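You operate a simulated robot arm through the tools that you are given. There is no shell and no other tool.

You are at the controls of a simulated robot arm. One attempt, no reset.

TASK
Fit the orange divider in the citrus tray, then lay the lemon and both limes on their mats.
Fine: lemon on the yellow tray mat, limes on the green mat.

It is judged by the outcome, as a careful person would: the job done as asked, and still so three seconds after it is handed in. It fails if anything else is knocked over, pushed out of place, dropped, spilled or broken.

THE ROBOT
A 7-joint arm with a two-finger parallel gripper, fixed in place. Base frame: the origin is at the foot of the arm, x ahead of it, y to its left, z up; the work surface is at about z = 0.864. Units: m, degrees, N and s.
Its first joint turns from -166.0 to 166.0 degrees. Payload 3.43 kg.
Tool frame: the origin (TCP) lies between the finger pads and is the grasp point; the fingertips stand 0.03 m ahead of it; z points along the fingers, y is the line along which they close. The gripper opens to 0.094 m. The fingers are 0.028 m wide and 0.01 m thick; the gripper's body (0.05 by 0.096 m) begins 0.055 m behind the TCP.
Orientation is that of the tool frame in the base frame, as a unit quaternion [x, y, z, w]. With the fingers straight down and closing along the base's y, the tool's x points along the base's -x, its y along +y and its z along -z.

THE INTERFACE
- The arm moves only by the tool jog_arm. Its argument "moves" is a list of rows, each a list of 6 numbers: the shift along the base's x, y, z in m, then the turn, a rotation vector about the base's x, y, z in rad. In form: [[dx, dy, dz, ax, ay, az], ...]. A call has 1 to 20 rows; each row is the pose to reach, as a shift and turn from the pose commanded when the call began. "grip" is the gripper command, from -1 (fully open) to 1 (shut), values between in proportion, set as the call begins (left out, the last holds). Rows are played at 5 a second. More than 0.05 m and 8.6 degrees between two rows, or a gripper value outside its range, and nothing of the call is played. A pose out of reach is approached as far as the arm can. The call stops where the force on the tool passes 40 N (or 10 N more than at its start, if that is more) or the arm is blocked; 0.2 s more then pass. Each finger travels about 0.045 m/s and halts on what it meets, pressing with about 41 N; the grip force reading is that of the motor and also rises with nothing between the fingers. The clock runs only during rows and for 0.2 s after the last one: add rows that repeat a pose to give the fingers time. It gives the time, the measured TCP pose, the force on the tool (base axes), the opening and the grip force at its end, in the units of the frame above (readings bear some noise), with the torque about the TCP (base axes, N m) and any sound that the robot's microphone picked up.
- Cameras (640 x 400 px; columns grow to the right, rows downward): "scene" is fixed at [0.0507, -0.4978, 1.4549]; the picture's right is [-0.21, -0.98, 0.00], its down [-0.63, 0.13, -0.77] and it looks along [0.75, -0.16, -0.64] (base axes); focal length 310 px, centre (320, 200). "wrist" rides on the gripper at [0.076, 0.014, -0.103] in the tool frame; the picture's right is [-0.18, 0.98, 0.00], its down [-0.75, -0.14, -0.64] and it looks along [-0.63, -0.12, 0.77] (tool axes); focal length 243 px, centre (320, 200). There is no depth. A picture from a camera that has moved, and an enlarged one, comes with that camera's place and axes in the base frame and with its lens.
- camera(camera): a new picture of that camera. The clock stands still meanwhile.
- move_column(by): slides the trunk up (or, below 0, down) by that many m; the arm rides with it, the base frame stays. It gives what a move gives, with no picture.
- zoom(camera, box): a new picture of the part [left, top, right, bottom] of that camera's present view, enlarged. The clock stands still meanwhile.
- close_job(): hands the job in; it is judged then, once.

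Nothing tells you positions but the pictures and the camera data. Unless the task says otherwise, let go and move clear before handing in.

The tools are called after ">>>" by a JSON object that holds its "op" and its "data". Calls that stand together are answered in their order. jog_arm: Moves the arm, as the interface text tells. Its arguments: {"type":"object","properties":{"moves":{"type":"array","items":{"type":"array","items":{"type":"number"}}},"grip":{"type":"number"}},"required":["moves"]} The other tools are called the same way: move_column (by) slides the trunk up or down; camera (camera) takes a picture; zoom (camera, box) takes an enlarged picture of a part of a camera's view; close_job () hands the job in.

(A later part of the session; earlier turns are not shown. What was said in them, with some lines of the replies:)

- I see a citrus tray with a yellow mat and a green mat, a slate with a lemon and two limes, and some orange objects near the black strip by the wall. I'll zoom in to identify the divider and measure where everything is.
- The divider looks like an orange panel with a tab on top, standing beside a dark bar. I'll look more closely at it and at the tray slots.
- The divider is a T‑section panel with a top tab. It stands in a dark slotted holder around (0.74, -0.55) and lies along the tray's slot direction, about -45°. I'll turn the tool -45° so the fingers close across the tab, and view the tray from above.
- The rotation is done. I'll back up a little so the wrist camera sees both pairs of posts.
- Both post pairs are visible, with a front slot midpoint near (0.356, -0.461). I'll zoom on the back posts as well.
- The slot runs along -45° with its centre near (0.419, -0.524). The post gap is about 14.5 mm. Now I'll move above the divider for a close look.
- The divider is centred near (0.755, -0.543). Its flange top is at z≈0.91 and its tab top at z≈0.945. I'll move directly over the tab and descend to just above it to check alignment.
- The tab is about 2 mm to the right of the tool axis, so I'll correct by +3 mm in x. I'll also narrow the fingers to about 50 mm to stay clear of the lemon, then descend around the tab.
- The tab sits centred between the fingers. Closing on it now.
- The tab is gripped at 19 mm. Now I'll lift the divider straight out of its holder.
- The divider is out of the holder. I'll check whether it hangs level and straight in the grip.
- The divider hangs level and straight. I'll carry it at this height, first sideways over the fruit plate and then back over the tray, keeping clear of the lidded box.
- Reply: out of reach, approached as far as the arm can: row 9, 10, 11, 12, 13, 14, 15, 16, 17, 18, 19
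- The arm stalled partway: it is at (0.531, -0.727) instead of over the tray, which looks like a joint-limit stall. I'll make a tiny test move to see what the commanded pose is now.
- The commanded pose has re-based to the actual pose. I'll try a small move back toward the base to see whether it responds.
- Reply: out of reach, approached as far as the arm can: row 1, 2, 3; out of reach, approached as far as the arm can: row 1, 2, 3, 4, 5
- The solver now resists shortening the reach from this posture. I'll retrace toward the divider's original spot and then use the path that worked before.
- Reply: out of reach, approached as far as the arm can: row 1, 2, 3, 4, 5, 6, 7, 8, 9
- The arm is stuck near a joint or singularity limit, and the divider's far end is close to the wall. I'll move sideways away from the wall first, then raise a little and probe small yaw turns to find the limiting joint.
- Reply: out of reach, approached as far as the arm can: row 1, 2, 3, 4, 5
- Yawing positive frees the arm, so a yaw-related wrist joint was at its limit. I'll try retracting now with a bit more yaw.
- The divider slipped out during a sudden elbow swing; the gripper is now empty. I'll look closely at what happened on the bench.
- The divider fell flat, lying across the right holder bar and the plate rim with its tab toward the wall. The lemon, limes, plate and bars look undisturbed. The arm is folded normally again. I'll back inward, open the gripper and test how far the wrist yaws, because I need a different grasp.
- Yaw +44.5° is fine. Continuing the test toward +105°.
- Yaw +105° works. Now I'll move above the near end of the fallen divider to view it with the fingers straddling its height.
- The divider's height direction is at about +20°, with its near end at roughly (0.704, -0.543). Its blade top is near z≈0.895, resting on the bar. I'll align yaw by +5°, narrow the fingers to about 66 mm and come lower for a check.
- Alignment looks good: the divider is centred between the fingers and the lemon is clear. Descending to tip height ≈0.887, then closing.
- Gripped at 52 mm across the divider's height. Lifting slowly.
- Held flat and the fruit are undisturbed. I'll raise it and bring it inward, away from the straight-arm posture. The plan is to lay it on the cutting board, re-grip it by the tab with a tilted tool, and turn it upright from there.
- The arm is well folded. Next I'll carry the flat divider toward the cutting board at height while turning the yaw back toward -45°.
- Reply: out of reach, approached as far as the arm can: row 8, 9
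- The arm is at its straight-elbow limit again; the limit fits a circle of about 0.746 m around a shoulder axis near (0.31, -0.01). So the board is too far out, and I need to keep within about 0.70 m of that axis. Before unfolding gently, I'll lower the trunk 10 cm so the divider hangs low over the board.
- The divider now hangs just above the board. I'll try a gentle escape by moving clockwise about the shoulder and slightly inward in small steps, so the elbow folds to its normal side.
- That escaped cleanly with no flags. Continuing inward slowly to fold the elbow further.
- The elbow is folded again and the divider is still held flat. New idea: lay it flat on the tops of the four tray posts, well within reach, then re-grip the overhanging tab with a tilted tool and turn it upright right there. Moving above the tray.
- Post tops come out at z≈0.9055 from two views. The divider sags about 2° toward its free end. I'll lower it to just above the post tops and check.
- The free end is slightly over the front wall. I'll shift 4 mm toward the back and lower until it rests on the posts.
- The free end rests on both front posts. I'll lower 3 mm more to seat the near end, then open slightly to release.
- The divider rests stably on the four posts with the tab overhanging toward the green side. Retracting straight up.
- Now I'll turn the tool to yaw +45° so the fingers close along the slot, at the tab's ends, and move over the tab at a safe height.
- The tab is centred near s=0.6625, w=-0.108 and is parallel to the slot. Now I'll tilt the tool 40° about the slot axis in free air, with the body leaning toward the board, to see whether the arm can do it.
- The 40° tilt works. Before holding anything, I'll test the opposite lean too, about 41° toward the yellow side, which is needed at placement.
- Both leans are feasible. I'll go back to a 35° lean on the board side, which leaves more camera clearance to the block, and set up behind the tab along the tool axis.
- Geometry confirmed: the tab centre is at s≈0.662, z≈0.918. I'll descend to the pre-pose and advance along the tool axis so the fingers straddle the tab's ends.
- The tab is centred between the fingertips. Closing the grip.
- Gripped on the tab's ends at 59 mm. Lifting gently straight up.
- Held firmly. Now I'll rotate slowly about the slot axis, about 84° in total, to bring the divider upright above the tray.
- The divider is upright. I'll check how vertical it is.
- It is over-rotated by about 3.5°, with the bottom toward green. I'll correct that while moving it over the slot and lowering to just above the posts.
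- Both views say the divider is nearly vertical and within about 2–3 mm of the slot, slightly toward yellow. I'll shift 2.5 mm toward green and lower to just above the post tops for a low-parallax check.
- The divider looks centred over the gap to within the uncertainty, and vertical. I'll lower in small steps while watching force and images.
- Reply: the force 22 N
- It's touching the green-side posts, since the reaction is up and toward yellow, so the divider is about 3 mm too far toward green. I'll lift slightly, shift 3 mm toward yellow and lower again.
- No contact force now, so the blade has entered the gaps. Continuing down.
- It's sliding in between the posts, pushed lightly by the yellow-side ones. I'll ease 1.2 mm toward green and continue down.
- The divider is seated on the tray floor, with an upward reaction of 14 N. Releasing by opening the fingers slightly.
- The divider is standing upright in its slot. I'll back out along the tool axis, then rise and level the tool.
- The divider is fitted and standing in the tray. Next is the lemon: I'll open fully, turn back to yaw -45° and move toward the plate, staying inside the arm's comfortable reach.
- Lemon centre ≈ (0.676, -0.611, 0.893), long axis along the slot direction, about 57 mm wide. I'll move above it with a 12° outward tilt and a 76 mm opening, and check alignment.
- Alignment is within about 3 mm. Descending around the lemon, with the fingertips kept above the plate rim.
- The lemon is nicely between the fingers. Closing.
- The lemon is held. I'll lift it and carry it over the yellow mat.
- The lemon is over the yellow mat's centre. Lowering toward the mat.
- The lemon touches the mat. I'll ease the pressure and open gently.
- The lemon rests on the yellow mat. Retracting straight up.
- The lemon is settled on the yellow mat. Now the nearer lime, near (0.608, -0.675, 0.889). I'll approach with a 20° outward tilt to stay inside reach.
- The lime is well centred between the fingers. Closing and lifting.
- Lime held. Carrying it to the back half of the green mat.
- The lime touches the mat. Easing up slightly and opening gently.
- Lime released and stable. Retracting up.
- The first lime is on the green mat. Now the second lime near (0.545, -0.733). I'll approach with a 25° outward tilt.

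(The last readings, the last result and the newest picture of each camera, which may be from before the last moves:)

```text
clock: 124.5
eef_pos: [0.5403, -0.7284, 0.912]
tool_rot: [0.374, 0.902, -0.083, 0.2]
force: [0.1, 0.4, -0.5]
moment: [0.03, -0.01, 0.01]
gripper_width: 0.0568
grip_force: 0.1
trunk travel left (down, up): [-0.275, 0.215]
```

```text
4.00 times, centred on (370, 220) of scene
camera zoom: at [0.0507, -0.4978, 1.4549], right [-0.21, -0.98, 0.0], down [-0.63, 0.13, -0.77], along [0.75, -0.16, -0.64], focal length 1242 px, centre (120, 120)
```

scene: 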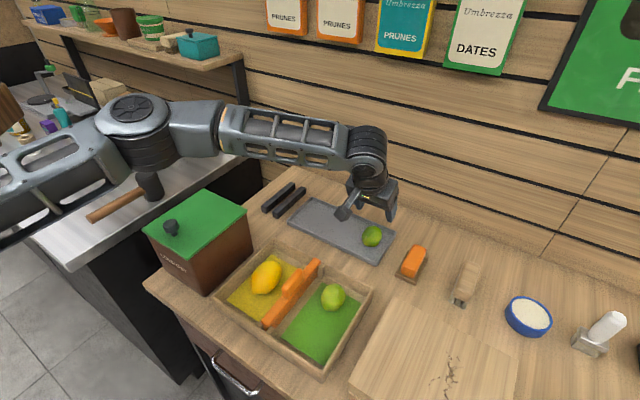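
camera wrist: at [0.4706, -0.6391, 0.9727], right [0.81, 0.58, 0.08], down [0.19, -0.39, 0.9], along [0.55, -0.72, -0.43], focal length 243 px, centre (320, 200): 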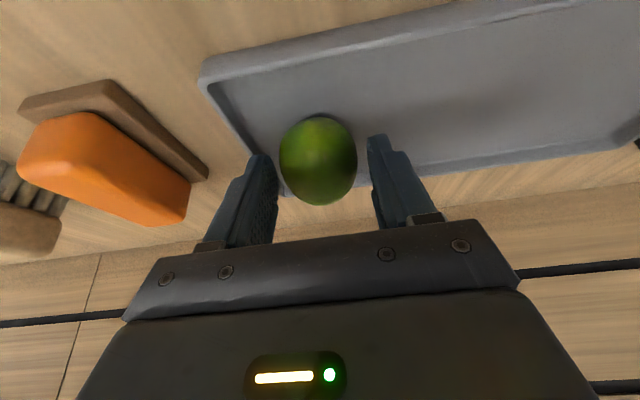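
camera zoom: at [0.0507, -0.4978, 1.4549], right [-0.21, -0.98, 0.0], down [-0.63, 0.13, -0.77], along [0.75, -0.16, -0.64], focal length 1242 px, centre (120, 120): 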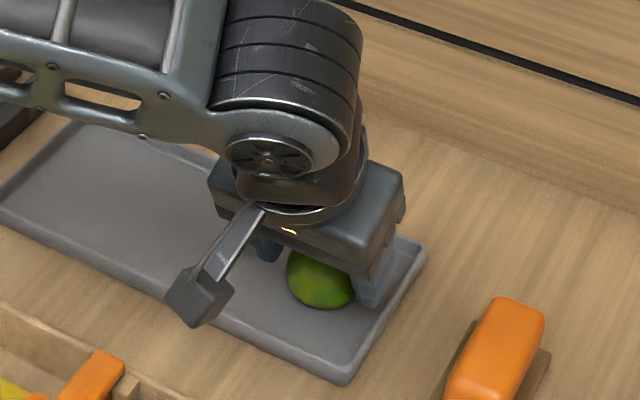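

>>> {"op": "jog_arm", "data": {"moves": [[0, 0, 0, 0, 0, 0], [0, 0, 0, 0, 0, 0], [0, 0, 0, 0, 0, 0], [0, 0, 0, 0, 0, 0], [0, 0, 0, 0, 0, 0]], "grip": 1}}

>>> {"op": "jog_arm", "data": {"moves": [[0, 0, 0.006, 0, 0, 0], [0, 0, 0.015, 0, 0, 0], [0, 0, 0.03, 0, 0, 0], [0, 0, 0.05, 0, 0, 0], [0, 0, 0.075, 0, 0, 0], [0, 0, 0.1, 0, 0, 0], [0, 0, 0.13, 0, 0, 0], [0, 0, 0.13, 0, 0, 0]]}}

>>> {"op": "camera", "data": {"camera": "wrist"}}

>>> {"op": "camera", "data": {"camera": "scene"}}

```text
clock: 125.7
eef_pos: [0.5393, -0.7278, 0.9108]
tool_rot: [0.373, 0.902, -0.082, 0.199]
force: [0.3, -0.6, -0.7]
moment: [0.04, 0.02, -0.01]
gripper_width: 0.0469
grip_force: 16.0
trunk travel left (down, up): [-0.275, 0.215]
```

```text
clock: 127.5
eef_pos: [0.5406, -0.7269, 1.0423]
tool_rot: [0.374, 0.902, -0.083, 0.199]
force: [-0.5, -0.2, 0.0]
moment: [0.01, 0.03, -0.04]
gripper_width: 0.0468
grip_force: 16.1
trunk travel left (down, up): [-0.275, 0.215]
```

```text
taken
camera wrist: at [0.4725, -0.6382, 1.1031], right [0.81, 0.58, 0.08], down [0.19, -0.39, 0.9], along [0.55, -0.72, -0.43], focal length 243 px, centre (320, 200)
```

wrist: 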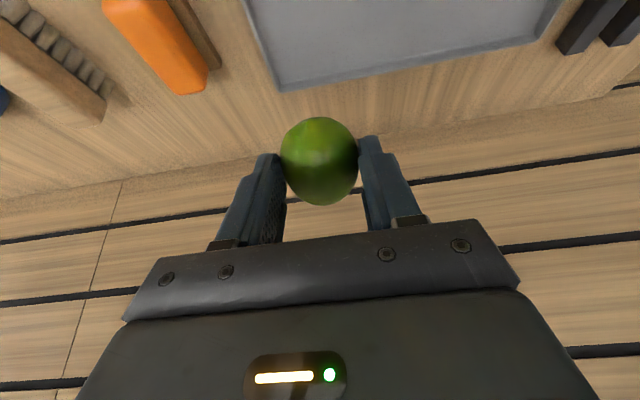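

```text
taken
```

scene: 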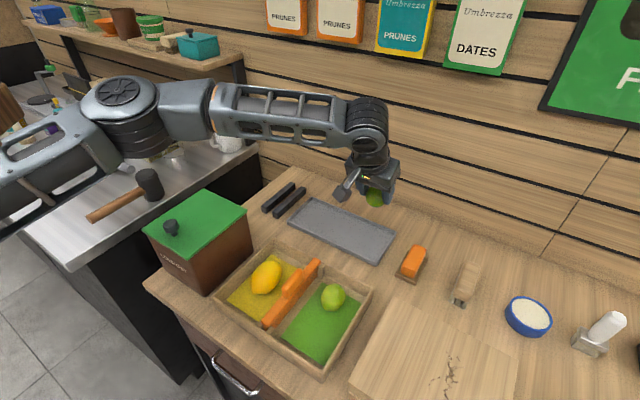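

Second lime held. Carrying it to the front half of the green mat.

>>> {"op": "jog_arm", "data": {"moves": [[-0.015, 0.0137, 0.01, 0, 0, 0], [-0.04, 0.0366, 0.02, 0, 0, 0], [-0.066, 0.0604, 0.02, 0, 0, 0], [-0.092, 0.0842, 0.02, 0, 0, 0], [-0.118, 0.108, 0.02, 0, 0, 0], [-0.144, 0.1318, 0.02, 0, 0, 0], [-0.17, 0.1556, 0.02, 0, 0, 0], [-0.19, 0.174, 0.015, 0, 0, 0], [-0.2032, 0.186, 0.0, 0, 0, 0], [-0.2032, 0.186, -0.03, 0, 0, 0], [-0.2032, 0.186, -0.06, 0, 0, 0], [-0.2032, 0.186, -0.06, 0, 0, 0]]}}

>>> {"op": "camera", "data": {"camera": "wrist"}}

>>> {"op": "zoom", "data": {"camera": "scene", "box": [220, 210, 400, 370]}}

```text
clock: 130.1
eef_pos: [0.34, -0.5405, 0.9813]
tool_rot: [0.374, 0.902, -0.083, 0.199]
force: [0.4, 0.3, -1.1]
moment: [0.01, 0.0, 0.0]
gripper_width: 0.047
grip_force: 16.0
trunk travel left (down, up): [-0.275, 0.215]
```

```text
taken
camera wrist: at [0.2717, -0.452, 1.0423], right [0.81, 0.58, 0.08], down [0.19, -0.39, 0.9], along [0.55, -0.72, -0.43], focal length 243 px, centre (320, 200)
```

wrist: 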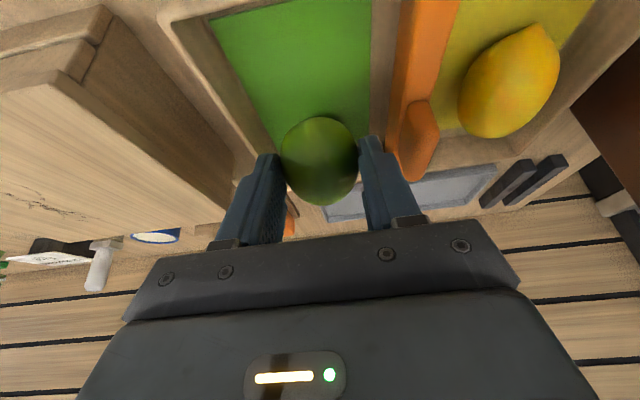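

```text
2.50 times, centred on (310, 290) of scene
camera zoom: at [0.0507, -0.4978, 1.4549], right [-0.21, -0.98, 0.0], down [-0.63, 0.13, -0.77], along [0.75, -0.16, -0.64], focal length 776 px, centre (345, -25)
```

zoom: 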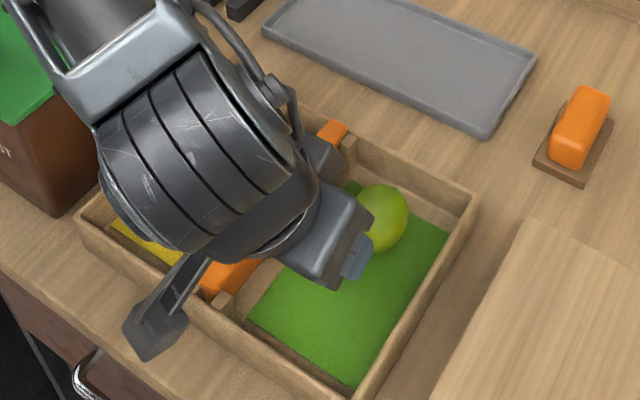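

>>> {"op": "jog_arm", "data": {"moves": [[0, 0, -0.02, 0, 0, 0], [0, 0, -0.04, 0, 0, 0], [0, 0, -0.053, 0, 0, 0], [0, 0, -0.059, 0, 0, 0], [0, 0, -0.059, 0, 0, 0]]}}

>>> {"op": "camera", "data": {"camera": "wrist"}}

>>> {"op": "zoom", "data": {"camera": "scene", "box": [240, 230, 400, 360]}}

```text
clock: 131.3
eef_pos: [0.3385, -0.5421, 0.9219]
tool_rot: [0.373, 0.903, -0.082, 0.198]
force: [-0.1, 0.3, 0.5]
moment: [0.01, 0.0, 0.03]
gripper_width: 0.0467
grip_force: 16.2
trunk travel left (down, up): [-0.275, 0.215]
```

```text
taken
camera wrist: at [0.2698, -0.452, 0.9844], right [0.81, 0.58, 0.08], down [0.19, -0.39, 0.9], along [0.55, -0.72, -0.43], focal length 243 px, centre (320, 200)
```

wrist: 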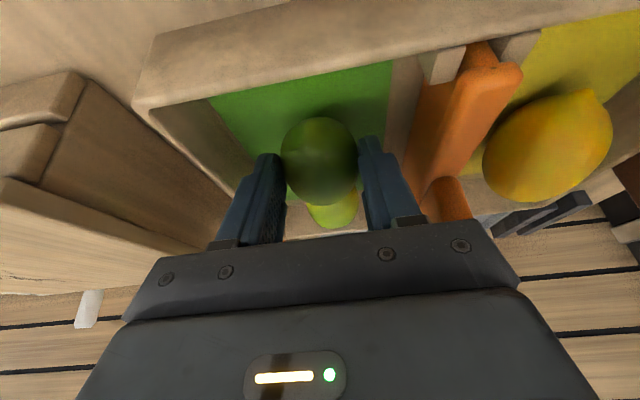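

```text
3.08 times, centred on (320, 295) of scene
camera zoom: at [0.0507, -0.4978, 1.4549], right [-0.21, -0.98, 0.0], down [-0.63, 0.13, -0.77], along [0.75, -0.16, -0.64], focal length 955 px, centre (320, -92)
```

zoom: 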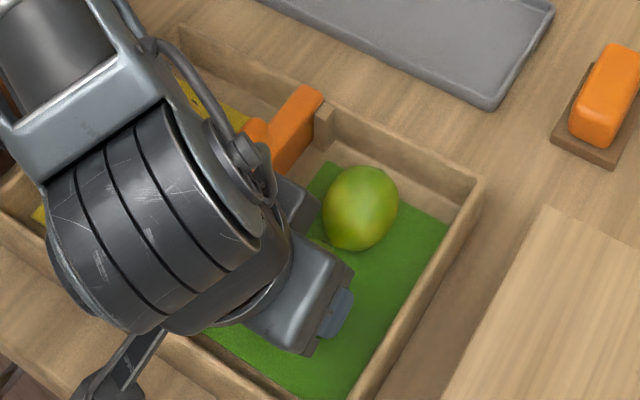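

>>> {"op": "jog_arm", "data": {"moves": [[0, 0, -0.002, 0, 0, 0], [0, 0, -0.004, 0, 0, 0], [0, 0, -0.004, 0, 0, 0]]}}

```text
clock: 132.1
eef_pos: [0.338, -0.5408, 0.9176]
tool_rot: [0.373, 0.902, -0.083, 0.199]
force: [-0.1, 0.7, -0.1]
moment: [-0.03, 0.02, -0.01]
gripper_width: 0.0469
grip_force: 16.0
trunk travel left (down, up): [-0.275, 0.215]
```

>>> {"op": "jog_arm", "data": {"moves": [[0, 0, -0.0015, 0, 0, 0], [0, 0, -0.003, 0, 0, 0], [0, 0, -0.003, 0, 0, 0]]}}

```text
clock: 132.9
eef_pos: [0.3375, -0.5412, 0.9165]
tool_rot: [0.373, 0.902, -0.083, 0.2]
force: [0.8, 2.4, 8.2]
moment: [0.06, -0.18, 0.03]
gripper_width: 0.0468
grip_force: 16.4
trunk travel left (down, up): [-0.275, 0.215]
```

The second lime touches the mat. Easing up slightly and opening gently.

>>> {"op": "jog_arm", "data": {"moves": [[0, 0, 0.001, 0, 0, 0], [0, 0, 0.001, 0, 0, 0]]}}

>>> {"op": "jog_arm", "data": {"moves": [[0, 0, 0, 0, 0, 0], [0, 0, 0, 0, 0, 0], [0, 0, 0, 0, 0, 0], [0, 0, 0, 0, 0, 0]], "grip": -0.3}}

>>> {"op": "camera", "data": {"camera": "wrist"}}

```text
clock: 133.5
eef_pos: [0.3371, -0.5411, 0.9158]
tool_rot: [0.373, 0.902, -0.082, 0.199]
force: [2.1, -0.3, 3.3]
moment: [-0.04, -0.06, -0.01]
gripper_width: 0.047
grip_force: 15.9
trunk travel left (down, up): [-0.275, 0.215]
```

```text
clock: 134.5
eef_pos: [0.3378, -0.541, 0.9166]
tool_rot: [0.374, 0.902, -0.083, 0.199]
force: [0.1, 0.0, -1.0]
moment: [0.01, 0.02, 0.0]
gripper_width: 0.0614
grip_force: 0.1
trunk travel left (down, up): [-0.275, 0.215]
```

```text
taken
camera wrist: at [0.269, -0.4525, 0.9778], right [0.81, 0.58, 0.08], down [0.19, -0.39, 0.9], along [0.55, -0.72, -0.43], focal length 243 px, centre (320, 200)
```

wrist: 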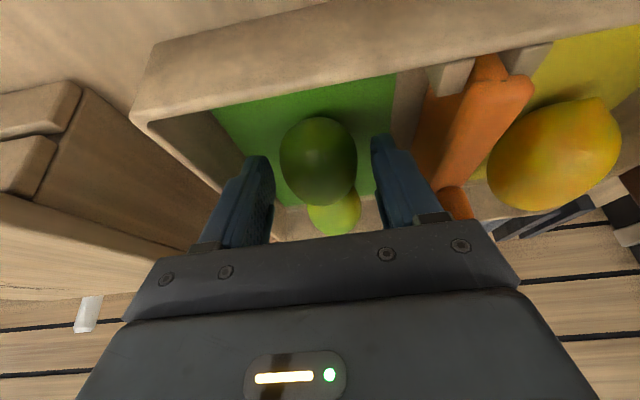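

Retracting straight up and clear.

>>> {"op": "jog_arm", "data": {"moves": [[0, 0, 0.01, 0, 0, 0], [0, 0, 0.025, 0, 0, 0], [0, 0, 0.045, 0, 0, 0], [0, 0, 0.07, 0, 0, 0], [0, 0, 0.1, 0, 0, 0], [0, 0, 0.13, 0, 0, 0], [0, 0, 0.16, 0, 0, 0], [0, 0, 0.19, 0, 0, 0], [0, 0, 0.19, 0, 0, 0]]}}

>>> {"op": "camera", "data": {"camera": "scene"}}

>>> {"op": "zoom", "data": {"camera": "scene", "box": [210, 220, 400, 380]}}

>>> {"op": "camera", "data": {"camera": "wrist"}}

```text
clock: 136.5
eef_pos: [0.3405, -0.5439, 1.1078]
tool_rot: [0.374, 0.902, -0.082, 0.199]
force: [0.1, 0.3, 0.3]
moment: [0.02, -0.01, 0.01]
gripper_width: 0.0612
grip_force: 0.0
trunk travel left (down, up): [-0.275, 0.215]
```

```text
taken
```

scene: 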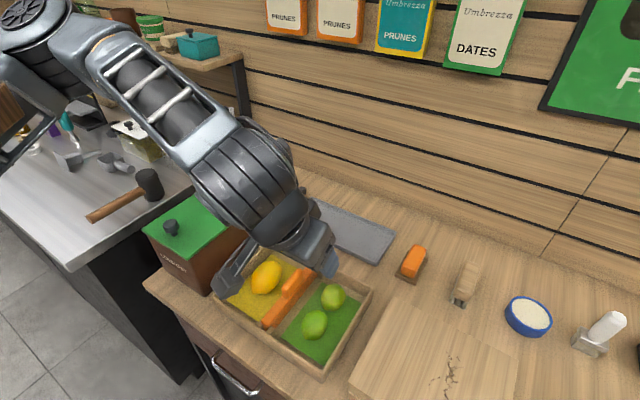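

```text
2.50 times, centred on (305, 300) of scene
camera zoom: at [0.0507, -0.4978, 1.4549], right [-0.21, -0.98, 0.0], down [-0.63, 0.13, -0.77], along [0.75, -0.16, -0.64], focal length 776 px, centre (358, -50)
```

zoom: 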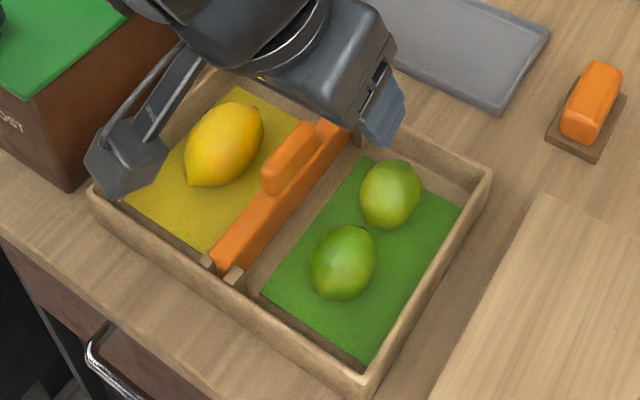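

```text
taken
camera wrist: at [0.2717, -0.4542, 1.1694], right [0.81, 0.58, 0.08], down [0.19, -0.39, 0.9], along [0.55, -0.72, -0.43], focal length 243 px, centre (320, 200)
```

wrist: 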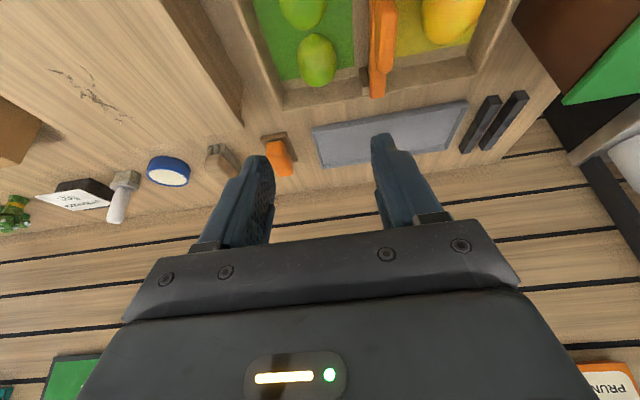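

All fruit are on their mats and the divider stands in its slot. I'll raise the trunk back and move the arm clear, then do a final inspection.

>>> {"op": "move_column", "data": {"by": 0.1}}

>>> {"op": "jog_arm", "data": {"moves": [[0.01, 0.0, 0.0, 0.05, 0.05, 0], [0.03, 0.005, 0.0, 0.1, 0.1, 0], [0.05, 0.01, 0.0, 0.15, 0.15, 0], [0.08, 0.02, 0.0, 0.2, 0.2, 0], [0.11, 0.03, 0.0, 0.25, 0.25, 0], [0.14, 0.04, 0.0, 0.3085, 0.3085, 0], [0.18, 0.03, 0.0, 0.3085, 0.3085, 0], [0.22, 0.02, 0.0, 0.3085, 0.3085, 0], [0.26, 0.01, 0.0, 0.3085, 0.3085, 0], [0.29, 0.0, 0.0, 0.3085, 0.3085, 0], [0.29, 0.0, 0.0, 0.3085, 0.3085, 0]]}}

>>> {"op": "camera", "data": {"camera": "scene"}}

>>> {"op": "zoom", "data": {"camera": "scene", "box": [210, 220, 400, 380]}}

>>> {"op": "zoom", "data": {"camera": "scene", "box": [240, 160, 420, 290]}}

```text
clock: 137.9
eef_pos: [0.3408, -0.5431, 1.2069]
tool_rot: [0.373, 0.902, -0.082, 0.2]
force: [0.0, -0.9, 0.0]
moment: [-0.04, -0.02, -0.04]
gripper_width: 0.0614
grip_force: 0.0
trunk travel left (down, up): [-0.375, 0.115]
```

```text
clock: 140.3
eef_pos: [0.633, -0.5428, 1.2083]
tool_rot: [0.382, 0.924, 0.001, -0.002]
force: [0.1, 0.5, 0.2]
moment: [0.0, 0.04, -0.03]
gripper_width: 0.0611
grip_force: 0.1
trunk travel left (down, up): [-0.375, 0.115]
```

```text
taken
```

scene: 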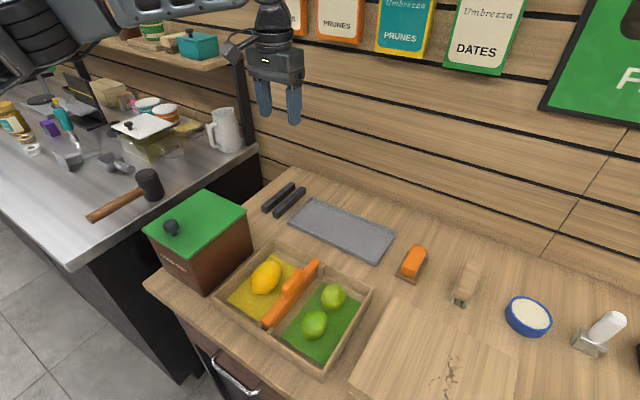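

```text
2.50 times, centred on (305, 300) of scene
camera zoom: at [0.0507, -0.4978, 1.4549], right [-0.21, -0.98, 0.0], down [-0.63, 0.13, -0.77], along [0.75, -0.16, -0.64], focal length 776 px, centre (358, -50)
```

zoom: 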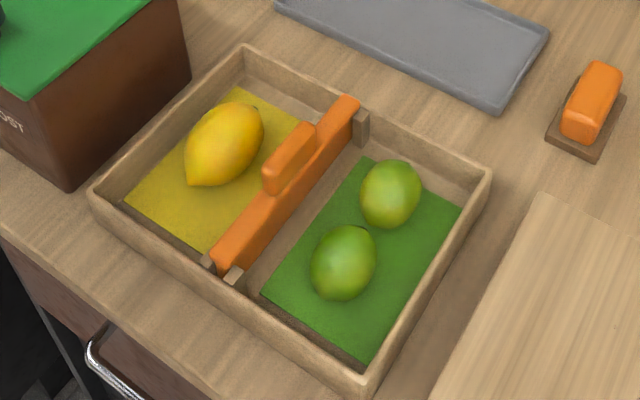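

```text
3.08 times, centred on (330, 225) of scene
camera zoom: at [0.0507, -0.4978, 1.4549], right [-0.21, -0.98, 0.0], down [-0.63, 0.13, -0.77], along [0.75, -0.16, -0.64], focal length 955 px, centre (289, 123)
```

zoom: 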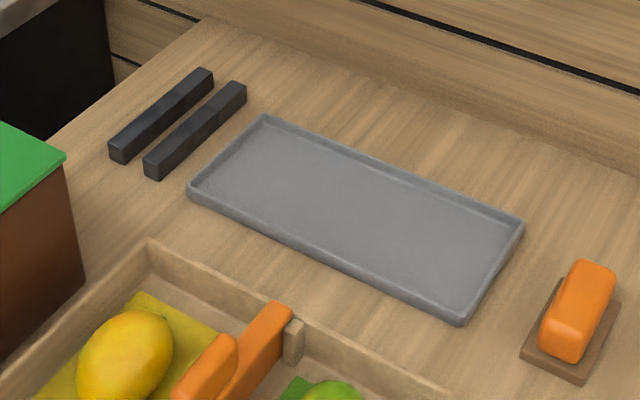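

Everything looks in place. A final close look at both divider ends and the fruit before handing in.

>>> {"op": "zoom", "data": {"camera": "scene", "box": [245, 295, 309, 335]}}

>>> {"op": "zoom", "data": {"camera": "scene", "box": [290, 240, 354, 280]}}

>>> {"op": "zoom", "data": {"camera": "wrist", "box": [0, 0, 400, 200]}}

```text
10.00 times, centred on (277, 315) of scene
camera zoom: at [0.0507, -0.4978, 1.4549], right [-0.21, -0.98, 0.0], down [-0.63, 0.13, -0.77], along [0.75, -0.16, -0.64], focal length 3104 px, centre (750, -950)
```

zoom: 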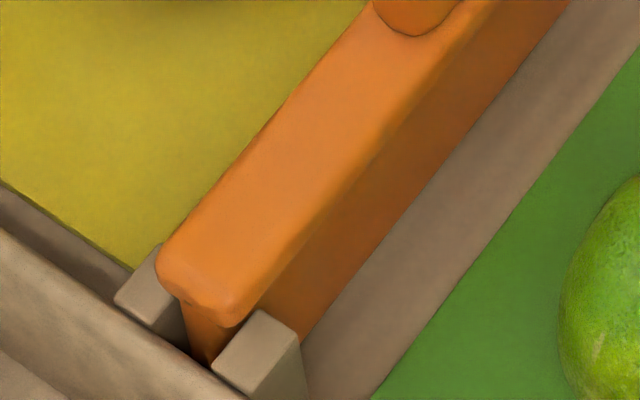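

```text
10.00 times, centred on (322, 260) of scene
camera zoom: at [0.0507, -0.4978, 1.4549], right [-0.21, -0.98, 0.0], down [-0.63, 0.13, -0.77], along [0.75, -0.16, -0.64], focal length 3104 px, centre (300, -400)
```

zoom: 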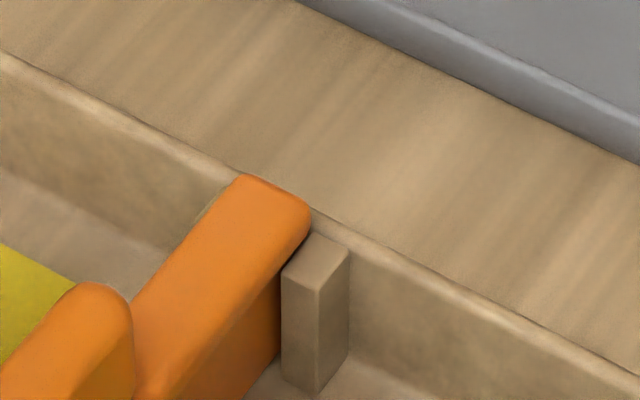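

```text
1.60 times, centred on (200, 100) of wrist
camera zoom: at [0.5902, -0.4796, 1.3111], right [0.83, 0.56, 0.0], down [0.43, -0.63, 0.64], along [0.36, -0.53, -0.77], focal length 388 px, centre (512, 360)
```

zoom: 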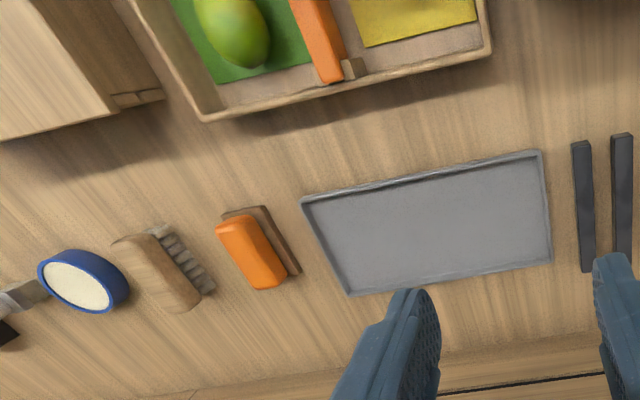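

Final check: the divider sits between both post pairs. The lemon is on the yellow mat and both limes are on the green mat. The plate, holder bars and other items haven't moved, and the gripper is open and clear. Handing in.

>>> {"op": "close_job", "data": {}}

```text
The job is handed in.
```

The divider is fitted upright in the tray's slot. The lemon is on the yellow mat and both limes are on the green mat. I handed the job in with the gripper open and the arm clear.

**The drop:** I dropped the divider once. After I lifted it from its holder, the arm stalled at its straight-elbow limit. When it swung free, the divider slipped out and fell onto one of the holder bars and the rim of the fruit plate. I compared pictures before and after and saw nothing else moved. I then picked it up again and stood it in the slot. The judging may still count that drop.

**Final pictures:** they show the divider standing between both pairs of posts. The plate, holder bars and other items look unmoved. The divider may lean slightly, because the gap between the posts is a few millimetres wider than its blade.
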